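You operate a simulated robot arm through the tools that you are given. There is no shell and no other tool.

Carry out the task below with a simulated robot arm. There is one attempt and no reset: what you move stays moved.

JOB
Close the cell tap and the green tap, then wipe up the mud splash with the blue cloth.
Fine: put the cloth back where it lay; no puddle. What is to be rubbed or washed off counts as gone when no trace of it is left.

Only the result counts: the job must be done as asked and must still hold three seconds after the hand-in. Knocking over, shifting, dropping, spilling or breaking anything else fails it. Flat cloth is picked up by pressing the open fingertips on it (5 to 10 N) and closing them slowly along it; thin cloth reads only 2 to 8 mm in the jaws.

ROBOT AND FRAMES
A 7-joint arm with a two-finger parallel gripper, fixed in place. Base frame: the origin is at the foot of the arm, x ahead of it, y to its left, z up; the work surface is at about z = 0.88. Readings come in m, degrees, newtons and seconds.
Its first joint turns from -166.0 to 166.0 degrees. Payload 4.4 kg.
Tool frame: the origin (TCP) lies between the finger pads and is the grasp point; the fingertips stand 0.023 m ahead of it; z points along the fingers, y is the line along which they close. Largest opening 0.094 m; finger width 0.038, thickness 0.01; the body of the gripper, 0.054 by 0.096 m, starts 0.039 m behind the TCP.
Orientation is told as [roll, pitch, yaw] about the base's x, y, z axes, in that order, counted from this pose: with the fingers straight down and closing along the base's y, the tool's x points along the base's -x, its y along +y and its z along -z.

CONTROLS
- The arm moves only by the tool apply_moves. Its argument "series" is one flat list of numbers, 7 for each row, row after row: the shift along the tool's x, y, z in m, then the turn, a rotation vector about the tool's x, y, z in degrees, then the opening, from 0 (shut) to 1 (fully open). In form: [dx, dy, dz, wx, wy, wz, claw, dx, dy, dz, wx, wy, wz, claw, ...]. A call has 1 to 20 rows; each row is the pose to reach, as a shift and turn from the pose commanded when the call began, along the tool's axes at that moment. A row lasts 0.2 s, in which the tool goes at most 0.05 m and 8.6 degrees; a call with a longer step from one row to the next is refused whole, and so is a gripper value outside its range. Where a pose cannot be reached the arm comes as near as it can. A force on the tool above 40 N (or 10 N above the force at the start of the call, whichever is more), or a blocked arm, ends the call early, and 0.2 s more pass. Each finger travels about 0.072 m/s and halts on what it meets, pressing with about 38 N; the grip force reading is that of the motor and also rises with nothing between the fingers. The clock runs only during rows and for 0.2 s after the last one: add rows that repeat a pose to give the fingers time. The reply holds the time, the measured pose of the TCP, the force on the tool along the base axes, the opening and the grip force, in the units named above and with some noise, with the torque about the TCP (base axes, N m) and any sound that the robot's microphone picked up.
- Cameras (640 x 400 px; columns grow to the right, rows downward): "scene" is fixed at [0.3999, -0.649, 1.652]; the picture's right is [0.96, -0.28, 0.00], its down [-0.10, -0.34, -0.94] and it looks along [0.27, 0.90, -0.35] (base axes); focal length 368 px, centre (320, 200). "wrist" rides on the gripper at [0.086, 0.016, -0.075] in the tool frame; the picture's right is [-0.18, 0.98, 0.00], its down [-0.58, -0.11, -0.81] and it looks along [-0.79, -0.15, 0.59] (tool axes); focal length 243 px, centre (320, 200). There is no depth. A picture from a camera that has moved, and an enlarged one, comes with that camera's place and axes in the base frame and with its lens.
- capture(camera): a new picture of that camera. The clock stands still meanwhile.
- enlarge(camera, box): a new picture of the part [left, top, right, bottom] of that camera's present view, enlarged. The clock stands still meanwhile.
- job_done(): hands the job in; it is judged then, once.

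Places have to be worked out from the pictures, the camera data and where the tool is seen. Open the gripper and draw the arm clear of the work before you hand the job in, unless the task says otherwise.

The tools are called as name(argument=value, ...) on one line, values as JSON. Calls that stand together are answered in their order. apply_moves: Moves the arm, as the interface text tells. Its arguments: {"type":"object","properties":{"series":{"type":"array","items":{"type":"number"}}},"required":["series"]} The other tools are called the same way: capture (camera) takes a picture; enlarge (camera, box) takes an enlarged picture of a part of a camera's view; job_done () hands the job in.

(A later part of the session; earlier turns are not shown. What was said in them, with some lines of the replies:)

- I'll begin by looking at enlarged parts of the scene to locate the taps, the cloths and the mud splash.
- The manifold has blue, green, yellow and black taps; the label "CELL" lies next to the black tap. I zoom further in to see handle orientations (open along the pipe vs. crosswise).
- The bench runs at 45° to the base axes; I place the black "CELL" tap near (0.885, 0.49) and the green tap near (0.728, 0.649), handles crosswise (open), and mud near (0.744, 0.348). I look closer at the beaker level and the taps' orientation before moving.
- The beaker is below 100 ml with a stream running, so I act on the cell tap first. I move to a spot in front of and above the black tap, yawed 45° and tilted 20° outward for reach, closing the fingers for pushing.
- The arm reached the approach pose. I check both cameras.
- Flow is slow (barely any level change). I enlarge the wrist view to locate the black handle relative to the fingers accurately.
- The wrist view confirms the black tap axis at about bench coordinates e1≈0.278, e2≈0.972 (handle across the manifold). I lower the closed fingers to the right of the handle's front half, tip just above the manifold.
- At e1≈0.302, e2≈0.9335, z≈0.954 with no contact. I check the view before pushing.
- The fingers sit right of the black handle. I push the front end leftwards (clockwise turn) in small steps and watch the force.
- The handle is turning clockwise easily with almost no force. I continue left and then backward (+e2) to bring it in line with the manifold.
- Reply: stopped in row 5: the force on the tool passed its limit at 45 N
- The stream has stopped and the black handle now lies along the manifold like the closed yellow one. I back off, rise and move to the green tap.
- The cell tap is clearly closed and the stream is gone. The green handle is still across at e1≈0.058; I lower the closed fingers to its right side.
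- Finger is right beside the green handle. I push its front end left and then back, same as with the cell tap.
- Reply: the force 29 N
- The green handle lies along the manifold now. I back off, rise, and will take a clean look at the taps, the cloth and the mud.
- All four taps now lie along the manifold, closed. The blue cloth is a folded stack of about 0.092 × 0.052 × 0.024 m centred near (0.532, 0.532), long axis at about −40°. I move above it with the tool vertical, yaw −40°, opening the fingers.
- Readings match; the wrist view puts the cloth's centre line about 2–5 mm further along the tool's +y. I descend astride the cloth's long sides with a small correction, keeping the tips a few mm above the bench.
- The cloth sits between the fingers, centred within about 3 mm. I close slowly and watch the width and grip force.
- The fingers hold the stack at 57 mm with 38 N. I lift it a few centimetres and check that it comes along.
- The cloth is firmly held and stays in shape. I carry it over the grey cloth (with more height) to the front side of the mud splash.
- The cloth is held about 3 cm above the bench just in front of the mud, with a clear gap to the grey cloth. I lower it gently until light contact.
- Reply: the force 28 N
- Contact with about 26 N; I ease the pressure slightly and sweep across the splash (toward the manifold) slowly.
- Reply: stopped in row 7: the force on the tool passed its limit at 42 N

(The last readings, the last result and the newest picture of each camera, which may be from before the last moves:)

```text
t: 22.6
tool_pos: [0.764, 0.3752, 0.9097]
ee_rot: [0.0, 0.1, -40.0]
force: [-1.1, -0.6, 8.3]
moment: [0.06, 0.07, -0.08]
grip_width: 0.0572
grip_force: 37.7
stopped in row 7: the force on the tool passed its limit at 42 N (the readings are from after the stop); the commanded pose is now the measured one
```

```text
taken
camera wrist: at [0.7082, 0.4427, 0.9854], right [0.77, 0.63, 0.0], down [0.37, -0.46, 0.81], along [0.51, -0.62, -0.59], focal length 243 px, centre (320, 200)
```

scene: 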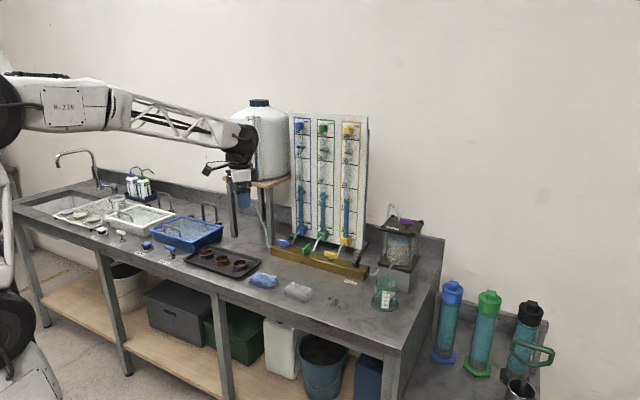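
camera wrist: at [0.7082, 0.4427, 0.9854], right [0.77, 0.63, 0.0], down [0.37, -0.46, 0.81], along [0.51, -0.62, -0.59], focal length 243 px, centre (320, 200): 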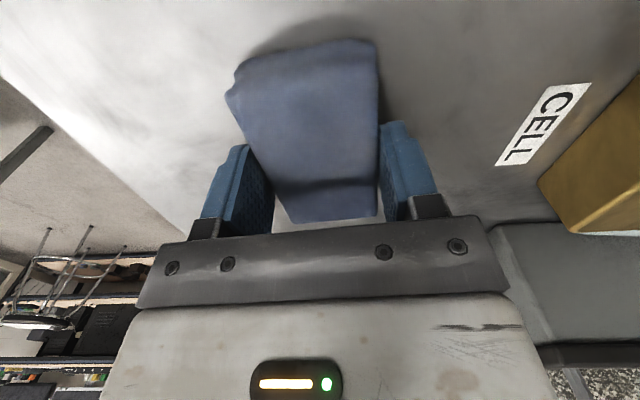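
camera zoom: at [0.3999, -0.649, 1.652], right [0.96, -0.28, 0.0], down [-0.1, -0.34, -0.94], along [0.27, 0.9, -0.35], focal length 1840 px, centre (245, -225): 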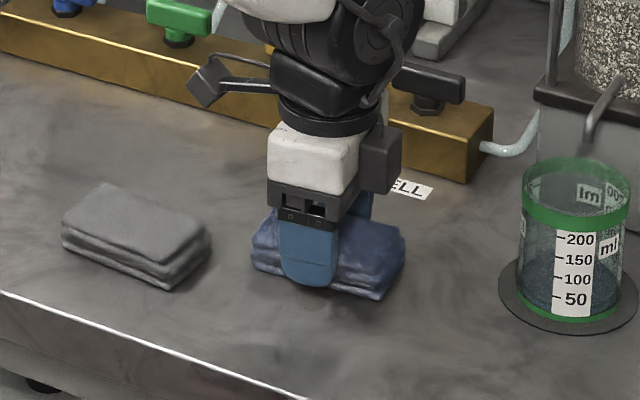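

The first pass went through until a force stop at 42 N; pressure is now about 8 N. I continue with gentler back-and-forth rubs over the splash area.

apply_moves(series=[-0.001, 0.01, 0, 0, 0, 0, 0.4, -0.002, 0.02, 0, 0, 0, 0, 0.4, -0.001, 0.01, 0, 0, 0, 0, 0.4, 0, -0.002, 0, 0, 0, 0, 0.4, 0.001, -0.014, 0, 0, 0, 0, 0.4, 0.002, -0.026, 0, 0, 0, 0, 0.4, 0.003, -0.038, 0, 0, 0, 0, 0.4, 0.004, -0.05, 0, 0, 0, 0, 0.4, 0.005, -0.062, 0, 0, 0, 0, 0.4, 0.006, -0.074, 0, 0, 0, 0, 0.4])

enlarge(camera="scene", box=[285, 245, 385, 325])

capture(camera="wrist")

```text
t: 24.8
tool_pos: [0.712, 0.3224, 0.9103]
ee_rot: [0.0, -0.1, -40.1]
force: [7.9, 7.5, 20.4]
moment: [0.16, -0.12, -0.05]
grip_width: 0.0572
grip_force: 37.8
```

```text
5.00 times, centred on (335, 285) of scene
camera zoom: at [0.3999, -0.649, 1.652], right [0.96, -0.28, 0.0], down [-0.1, -0.34, -0.94], along [0.27, 0.9, -0.35], focal length 1840 px, centre (245, -225)
```

zoom: 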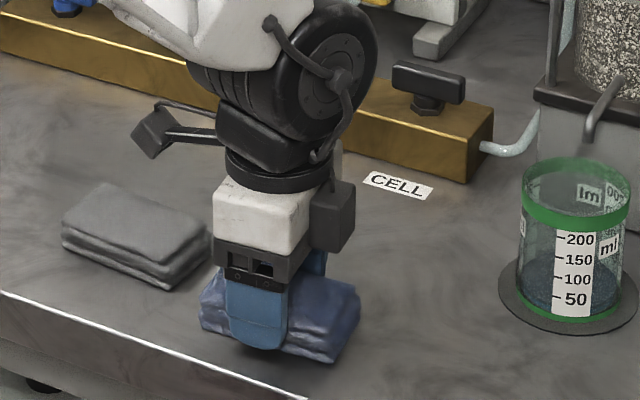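

```text
taken
camera wrist: at [0.6558, 0.3899, 0.9852], right [0.77, 0.63, 0.0], down [0.37, -0.46, 0.81], along [0.51, -0.62, -0.59], focal length 243 px, centre (320, 200)
```

wrist: 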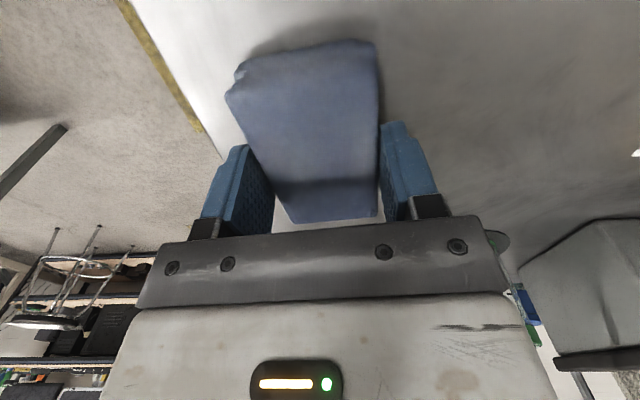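

Most of the mud seems gone. I enlarge the wrist and scene views to look for faint traces.

enlarge(camera="wrist", box=[360, 10, 520, 150])

enlarge(camera="scene", box=[315, 275, 375, 315])

```text
2.86 times, centred on (440, 80) of wrist
camera zoom: at [0.6558, 0.3899, 0.9852], right [0.77, 0.63, 0.0], down [0.37, -0.46, 0.81], along [0.51, -0.62, -0.59], focal length 693 px, centre (-23, 543)
```

zoom: 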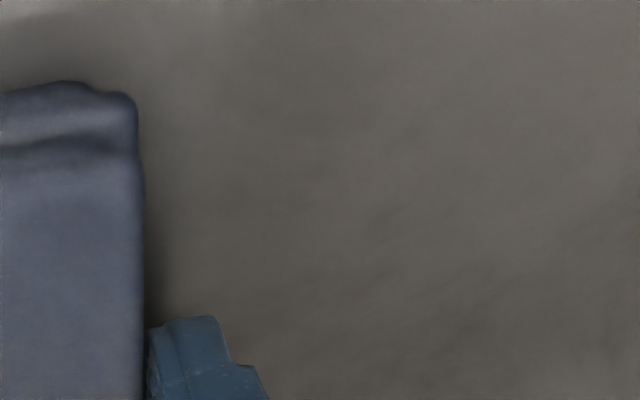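

```text
10.00 times, centred on (345, 295) of scene
camera zoom: at [0.3999, -0.649, 1.652], right [0.96, -0.28, 0.0], down [-0.1, -0.34, -0.94], along [0.27, 0.9, -0.35], focal length 3680 px, centre (70, -750)
```

zoom: 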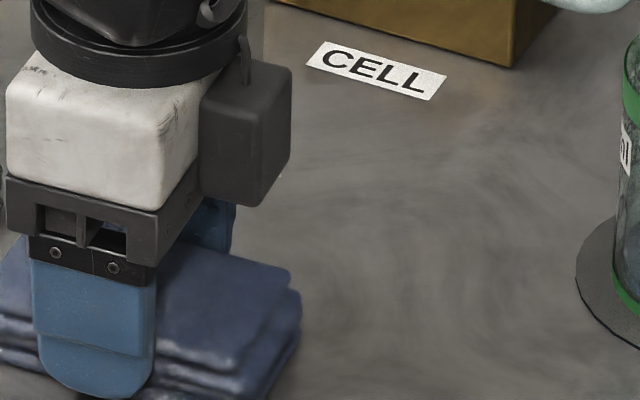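

Looks clean so far; I make one more forward and back rub, shifted about 1 cm right, to cover the outer spots.

apply_moves(series=[-0.01, 0, -0.0004, 0, 0, 0, 0.4, -0.011, 0.012, -0.0004, 0, 0, 0, 0.4, -0.012, 0.024, -0.0004, 0, 0, 0, 0.4, -0.013, 0.036, -0.0004, 0, 0, 0, 0.4, -0.014, 0.048, -0.0004, 0, 0, 0, 0.4, -0.015, 0.06, -0.0004, 0, 0, 0, 0.4, -0.016, 0.072, -0.0004, 0, 0, 0, 0.4, -0.017, 0.084, -0.0004, 0, 0, 0, 0.4, -0.018, 0.096, -0.0004, 0, 0, 0, 0.4])

enlarge(camera="scene", box=[295, 265, 375, 320])

```text
t: 26.8
tool_pos: [0.7868, 0.3834, 0.9098]
ee_rot: [0.0, 0.0, -40.2]
force: [-1.9, -3.7, 7.8]
moment: [-0.02, -0.06, -0.03]
grip_width: 0.0571
grip_force: 38.4
```

```text
7.27 times, centred on (335, 292) of scene
camera zoom: at [0.3999, -0.649, 1.652], right [0.96, -0.28, 0.0], down [-0.1, -0.34, -0.94], along [0.27, 0.9, -0.35], focal length 2677 px, centre (211, -473)
```

zoom: 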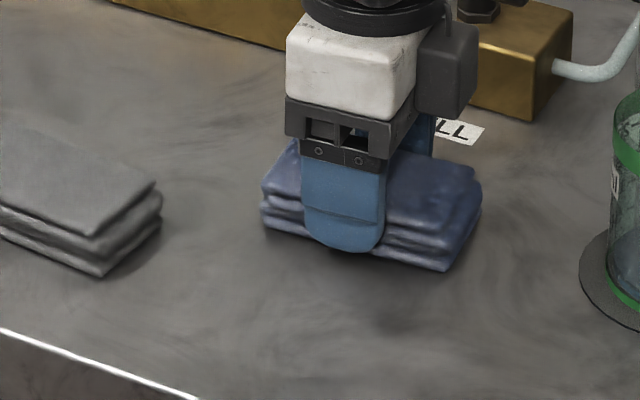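

The front part is clean too. One last rub backwards shifted to the left side, then I lift and inspect.

apply_moves(series=[0.01, 0, 0, 0, 0, 0, 0.4, 0.019, 0, 0, 0, 0, 0, 0.4, 0.02, -0.012, 0, 0, 0, 0, 0.4, 0.021, -0.024, 0, 0, 0, 0, 0.4, 0.022, -0.036, 0, 0, 0, 0, 0.4, 0.023, -0.048, 0, 0, 0, 0, 0.4, 0.024, -0.06, 0, 0, 0, 0, 0.4, 0.025, -0.072, 0, 0, 0, 0, 0.4, 0.026, -0.084, 0, 0, 0, 0, 0.4, 0.026, -0.084, -0.02, 0, 0, 0, 0.4, 0.026, -0.084, -0.05, 0, 0, 0, 0.4, 0.026, -0.084, -0.085, 0, 0, 0, 0.4])

enlarge(camera="scene", box=[295, 265, 375, 320])

capture(camera="wrist")

```text
t: 29.4
tool_pos: [0.7127, 0.3351, 0.995]
ee_rot: [-0.1, 0.0, -40.1]
force: [-0.6, 0.3, -0.9]
moment: [-0.01, -0.04, 0.02]
grip_width: 0.057
grip_force: 38.0
```

```text
7.27 times, centred on (335, 292) of scene
camera zoom: at [0.3999, -0.649, 1.652], right [0.96, -0.28, 0.0], down [-0.1, -0.34, -0.94], along [0.27, 0.9, -0.35], focal length 2677 px, centre (211, -473)
```

zoom: 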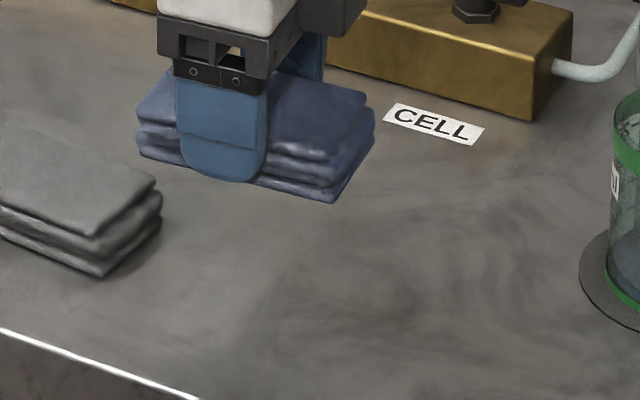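

```text
taken
camera wrist: at [0.657, 0.4039, 1.0702], right [0.77, 0.63, 0.0], down [0.38, -0.46, 0.81], along [0.51, -0.62, -0.59], focal length 243 px, centre (320, 200)
```

wrist: 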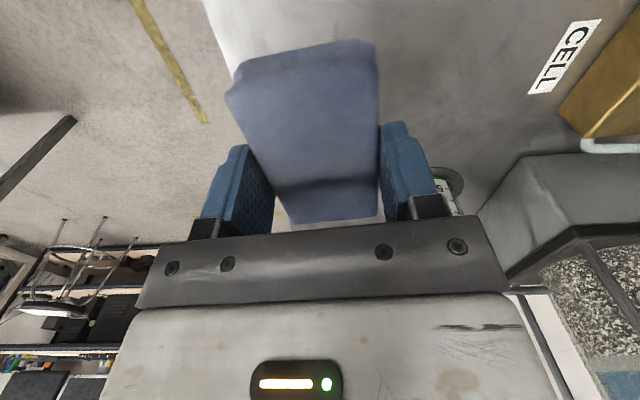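

The bench looks clean. I carry the cloth back over the grey one to its original spot at TCP (0.534, 0.5355).

apply_moves(series=[0.035, 0.005, 0, 0, 0, 0, 0.4, 0.075, 0.0108, 0, 0, 0, 0, 0.4, 0.115, 0.0165, 0, 0, 0, 0, 0.4, 0.155, 0.0223, 0, 0, 0, 0, 0.4, 0.195, 0.028, 0, 0, 0, 0, 0.4, 0.235, 0.0338, 0, 0, 0, 0, 0.4, 0.2658, 0.0382, 0, 0, 0, 0, 0.4, 0.2658, 0.0382, 0.03, 0, 0, 0, 0.4, 0.2658, 0.0382, 0.06, 0, 0, 0, 0.4, 0.2658, 0.0382, 0.075, 0, 0, 0, 0.4])

```text
t: 31.6
tool_pos: [0.536, 0.5359, 0.9196]
ee_rot: [-0.1, 0.0, -40.1]
force: [0.5, -0.1, -0.2]
moment: [0.0, -0.01, 0.0]
grip_width: 0.057
grip_force: 38.2
```

About 1 cm above the bench and within 2 mm of the original spot. I lower to contact, then open the fingers.

apply_moves(series=[0.0013, -0.0016, 0.005, 0, 0, 0, 0.4, 0.0013, -0.0016, 0.0085, 0, 0, 0, 0.4, 0.0013, -0.0016, 0.0098, 0, 0, 0, 0.4])

enlarge(camera="scene", box=[225, 215, 345, 315])

```text
t: 32.4
tool_pos: [0.533, 0.5358, 0.9102]
ee_rot: [0.0, 0.0, -40.1]
force: [0.0, 1.0, -0.5]
moment: [0.01, -0.03, 0.02]
grip_width: 0.057
grip_force: 38.2
```

```text
4.00 times, centred on (285, 265) of scene
camera zoom: at [0.3999, -0.649, 1.652], right [0.96, -0.28, 0.0], down [-0.1, -0.34, -0.94], along [0.27, 0.9, -0.35], focal length 1472 px, centre (460, -60)
```

zoom: 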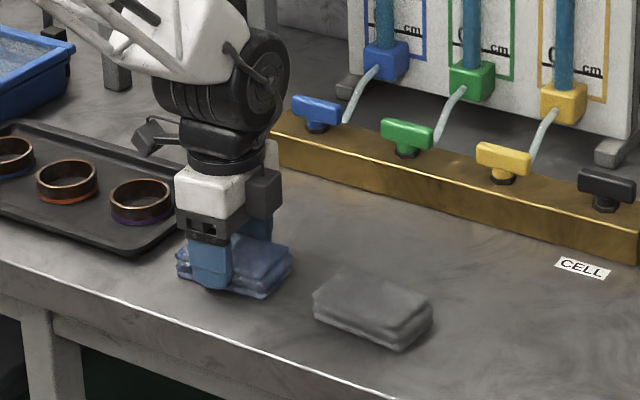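

Position matches; no contact force yet, so I lower another millimetre and open the fingers gradually.

apply_moves(series=[0, 0, 0.0006, 0, 0, 0, 0.45, 0, 0, 0.0008, 0, 0, 0, 0.56, 0, 0, 0.0008, 0, 0, 0, 0.64, 0, 0, 0.0006, 0, 0, 0, 0.72, 0, 0, 0.0004, 0, 0, 0, 0.82, 0, 0, 0, 0, 0, 0, 0.9])

capture(camera="wrist")

```text
t: 33.8
tool_pos: [0.532, 0.5364, 0.9107]
ee_rot: [0.0, -0.1, -40.1]
force: [0.2, -0.1, 0.2]
moment: [0.02, 0.02, 0.03]
grip_width: 0.0844
grip_force: 0.1
```

```text
taken
camera wrist: at [0.4767, 0.6045, 0.9856], right [0.77, 0.63, 0.0], down [0.38, -0.46, 0.81], along [0.51, -0.62, -0.59], focal length 243 px, centre (320, 200)
```

wrist: 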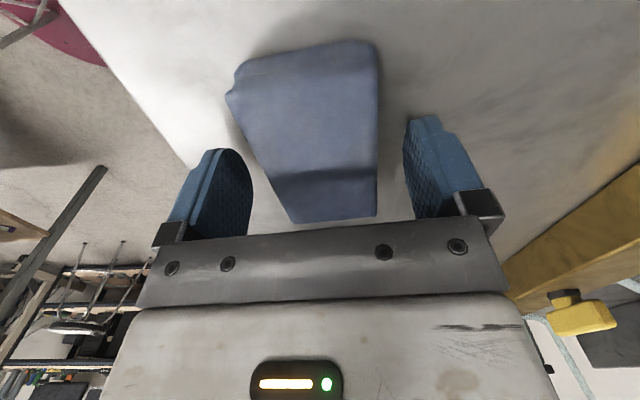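

The cloth is released and free between the fingers. I raise straight up and draw the arm clear, back and up.

apply_moves(series=[0, 0, -0.02, 0, 0, 0, 0.9, 0, 0, -0.05, 0, 0, 0, 0.9, 0, 0, -0.09, 0, 0, 0, 0.9, 0, 0, -0.135, 0, 0, 0, 0.9, 0, 0, -0.18, 0, 0, 0, 0.9, 0, -0.02, -0.22, 0, 0, 0, 0.95, 0, -0.05, -0.25, 0, 0, 0, 0.95, 0, -0.09, -0.28, 0, 0, 0, 0.95, 0, -0.13, -0.3, 0, 0, 0, 0.95, 0, -0.17, -0.32, 0, 0, 0, 0.95])

capture(camera="scene")

enlarge(camera="scene", box=[306, 280, 354, 310])

enlarge(camera="scene", box=[235, 255, 331, 315])

enlarge(camera="scene", box=[260, 220, 420, 320])

capture(camera="wrist")

```text
t: 36.0
tool_pos: [0.4231, 0.4062, 1.2302]
ee_rot: [-0.2, 0.0, -40.1]
force: [0.2, 0.7, -0.3]
moment: [-0.01, 0.04, -0.02]
grip_width: 0.0896
grip_force: 0.1
```

```text
taken
```

scene: 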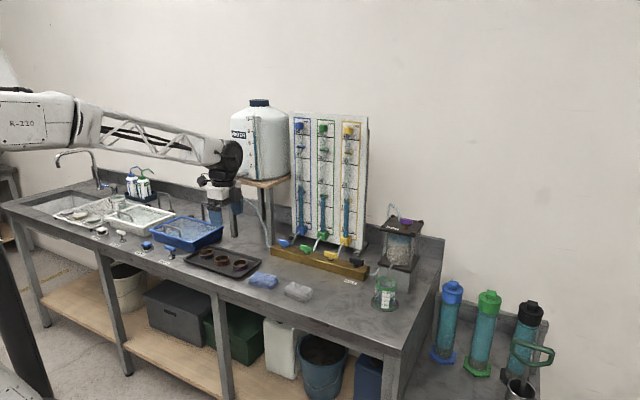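

```text
13.33 times, centred on (330, 295) of scene
camera zoom: at [0.3999, -0.649, 1.652], right [0.96, -0.28, 0.0], down [-0.1, -0.34, -0.94], along [0.27, 0.9, -0.35], focal length 4907 px, centre (187, -1067)
```

zoom: 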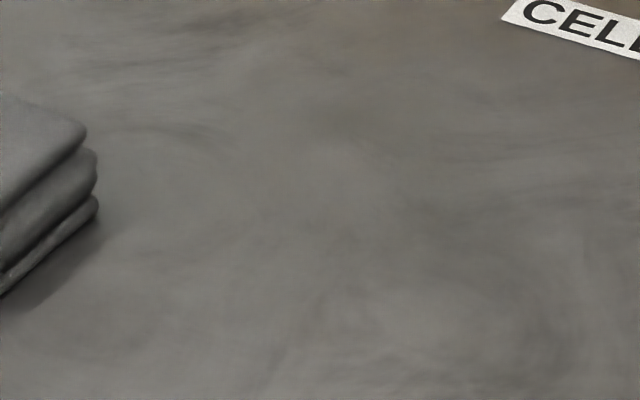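

```text
6.67 times, centred on (283, 285) of scene
camera zoom: at [0.3999, -0.649, 1.652], right [0.96, -0.28, 0.0], down [-0.1, -0.34, -0.94], along [0.27, 0.9, -0.35], focal length 2454 px, centre (567, -367)
```

zoom: 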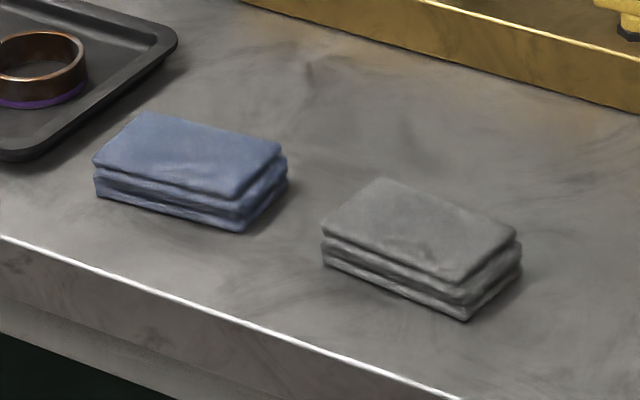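

```text
4.00 times, centred on (340, 270) of scene
camera zoom: at [0.3999, -0.649, 1.652], right [0.96, -0.28, 0.0], down [-0.1, -0.34, -0.94], along [0.27, 0.9, -0.35], focal length 1472 px, centre (240, -80)
```

zoom: 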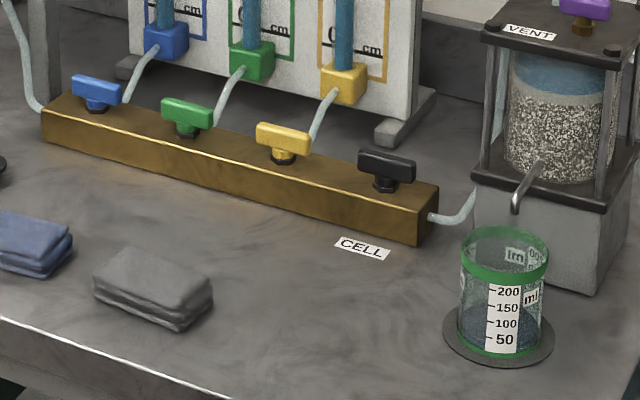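

```text
taken
camera wrist: at [0.3668, 0.4746, 1.3045], right [0.77, 0.63, 0.0], down [0.38, -0.46, 0.81], along [0.51, -0.63, -0.59], focal length 243 px, centre (320, 200)
```

wrist: 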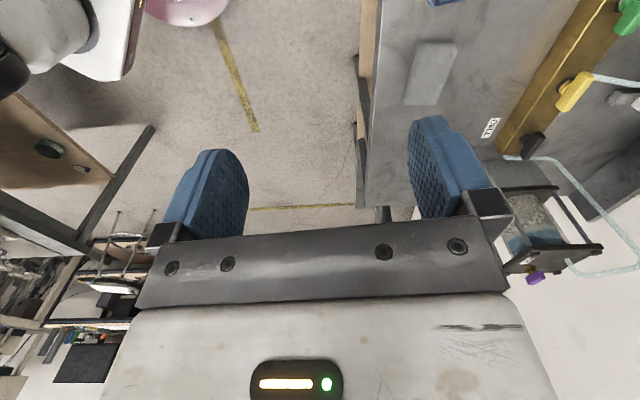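

The splash is gone without trace, both taps are closed with the stream stopped, the blue cloth is back in its original spot, nothing else has moved, and the arm is clear with the gripper open. I hand the job in.

job_done()

```text
The job is handed in.
```

The job is handed in. I haven't seen the judging result.

- **Taps:** The cell tap and the green tap are both turned clockwise and now lie along the manifold, like the blue and yellow ones. The stream into the beaker stopped when the cell tap closed. The beaker stayed well below its rim and I saw no puddle.
- **Mud splash:** I rubbed it with the blue cloth in several passes. Enlarged pictures of the spot show no trace left.
- **Blue cloth:** It is back where it lay. The last picture of it looks the same as before I picked it up.
- **Everything else:** In the final pictures nothing else has moved, including the grey cloth next to it. The gripper was open and the arm clear of the bench at hand-in.

During the first rubbing pass the force reached 42 N and stopped that move. I carried on with less pressure, and the cloth kept its shape throughout.
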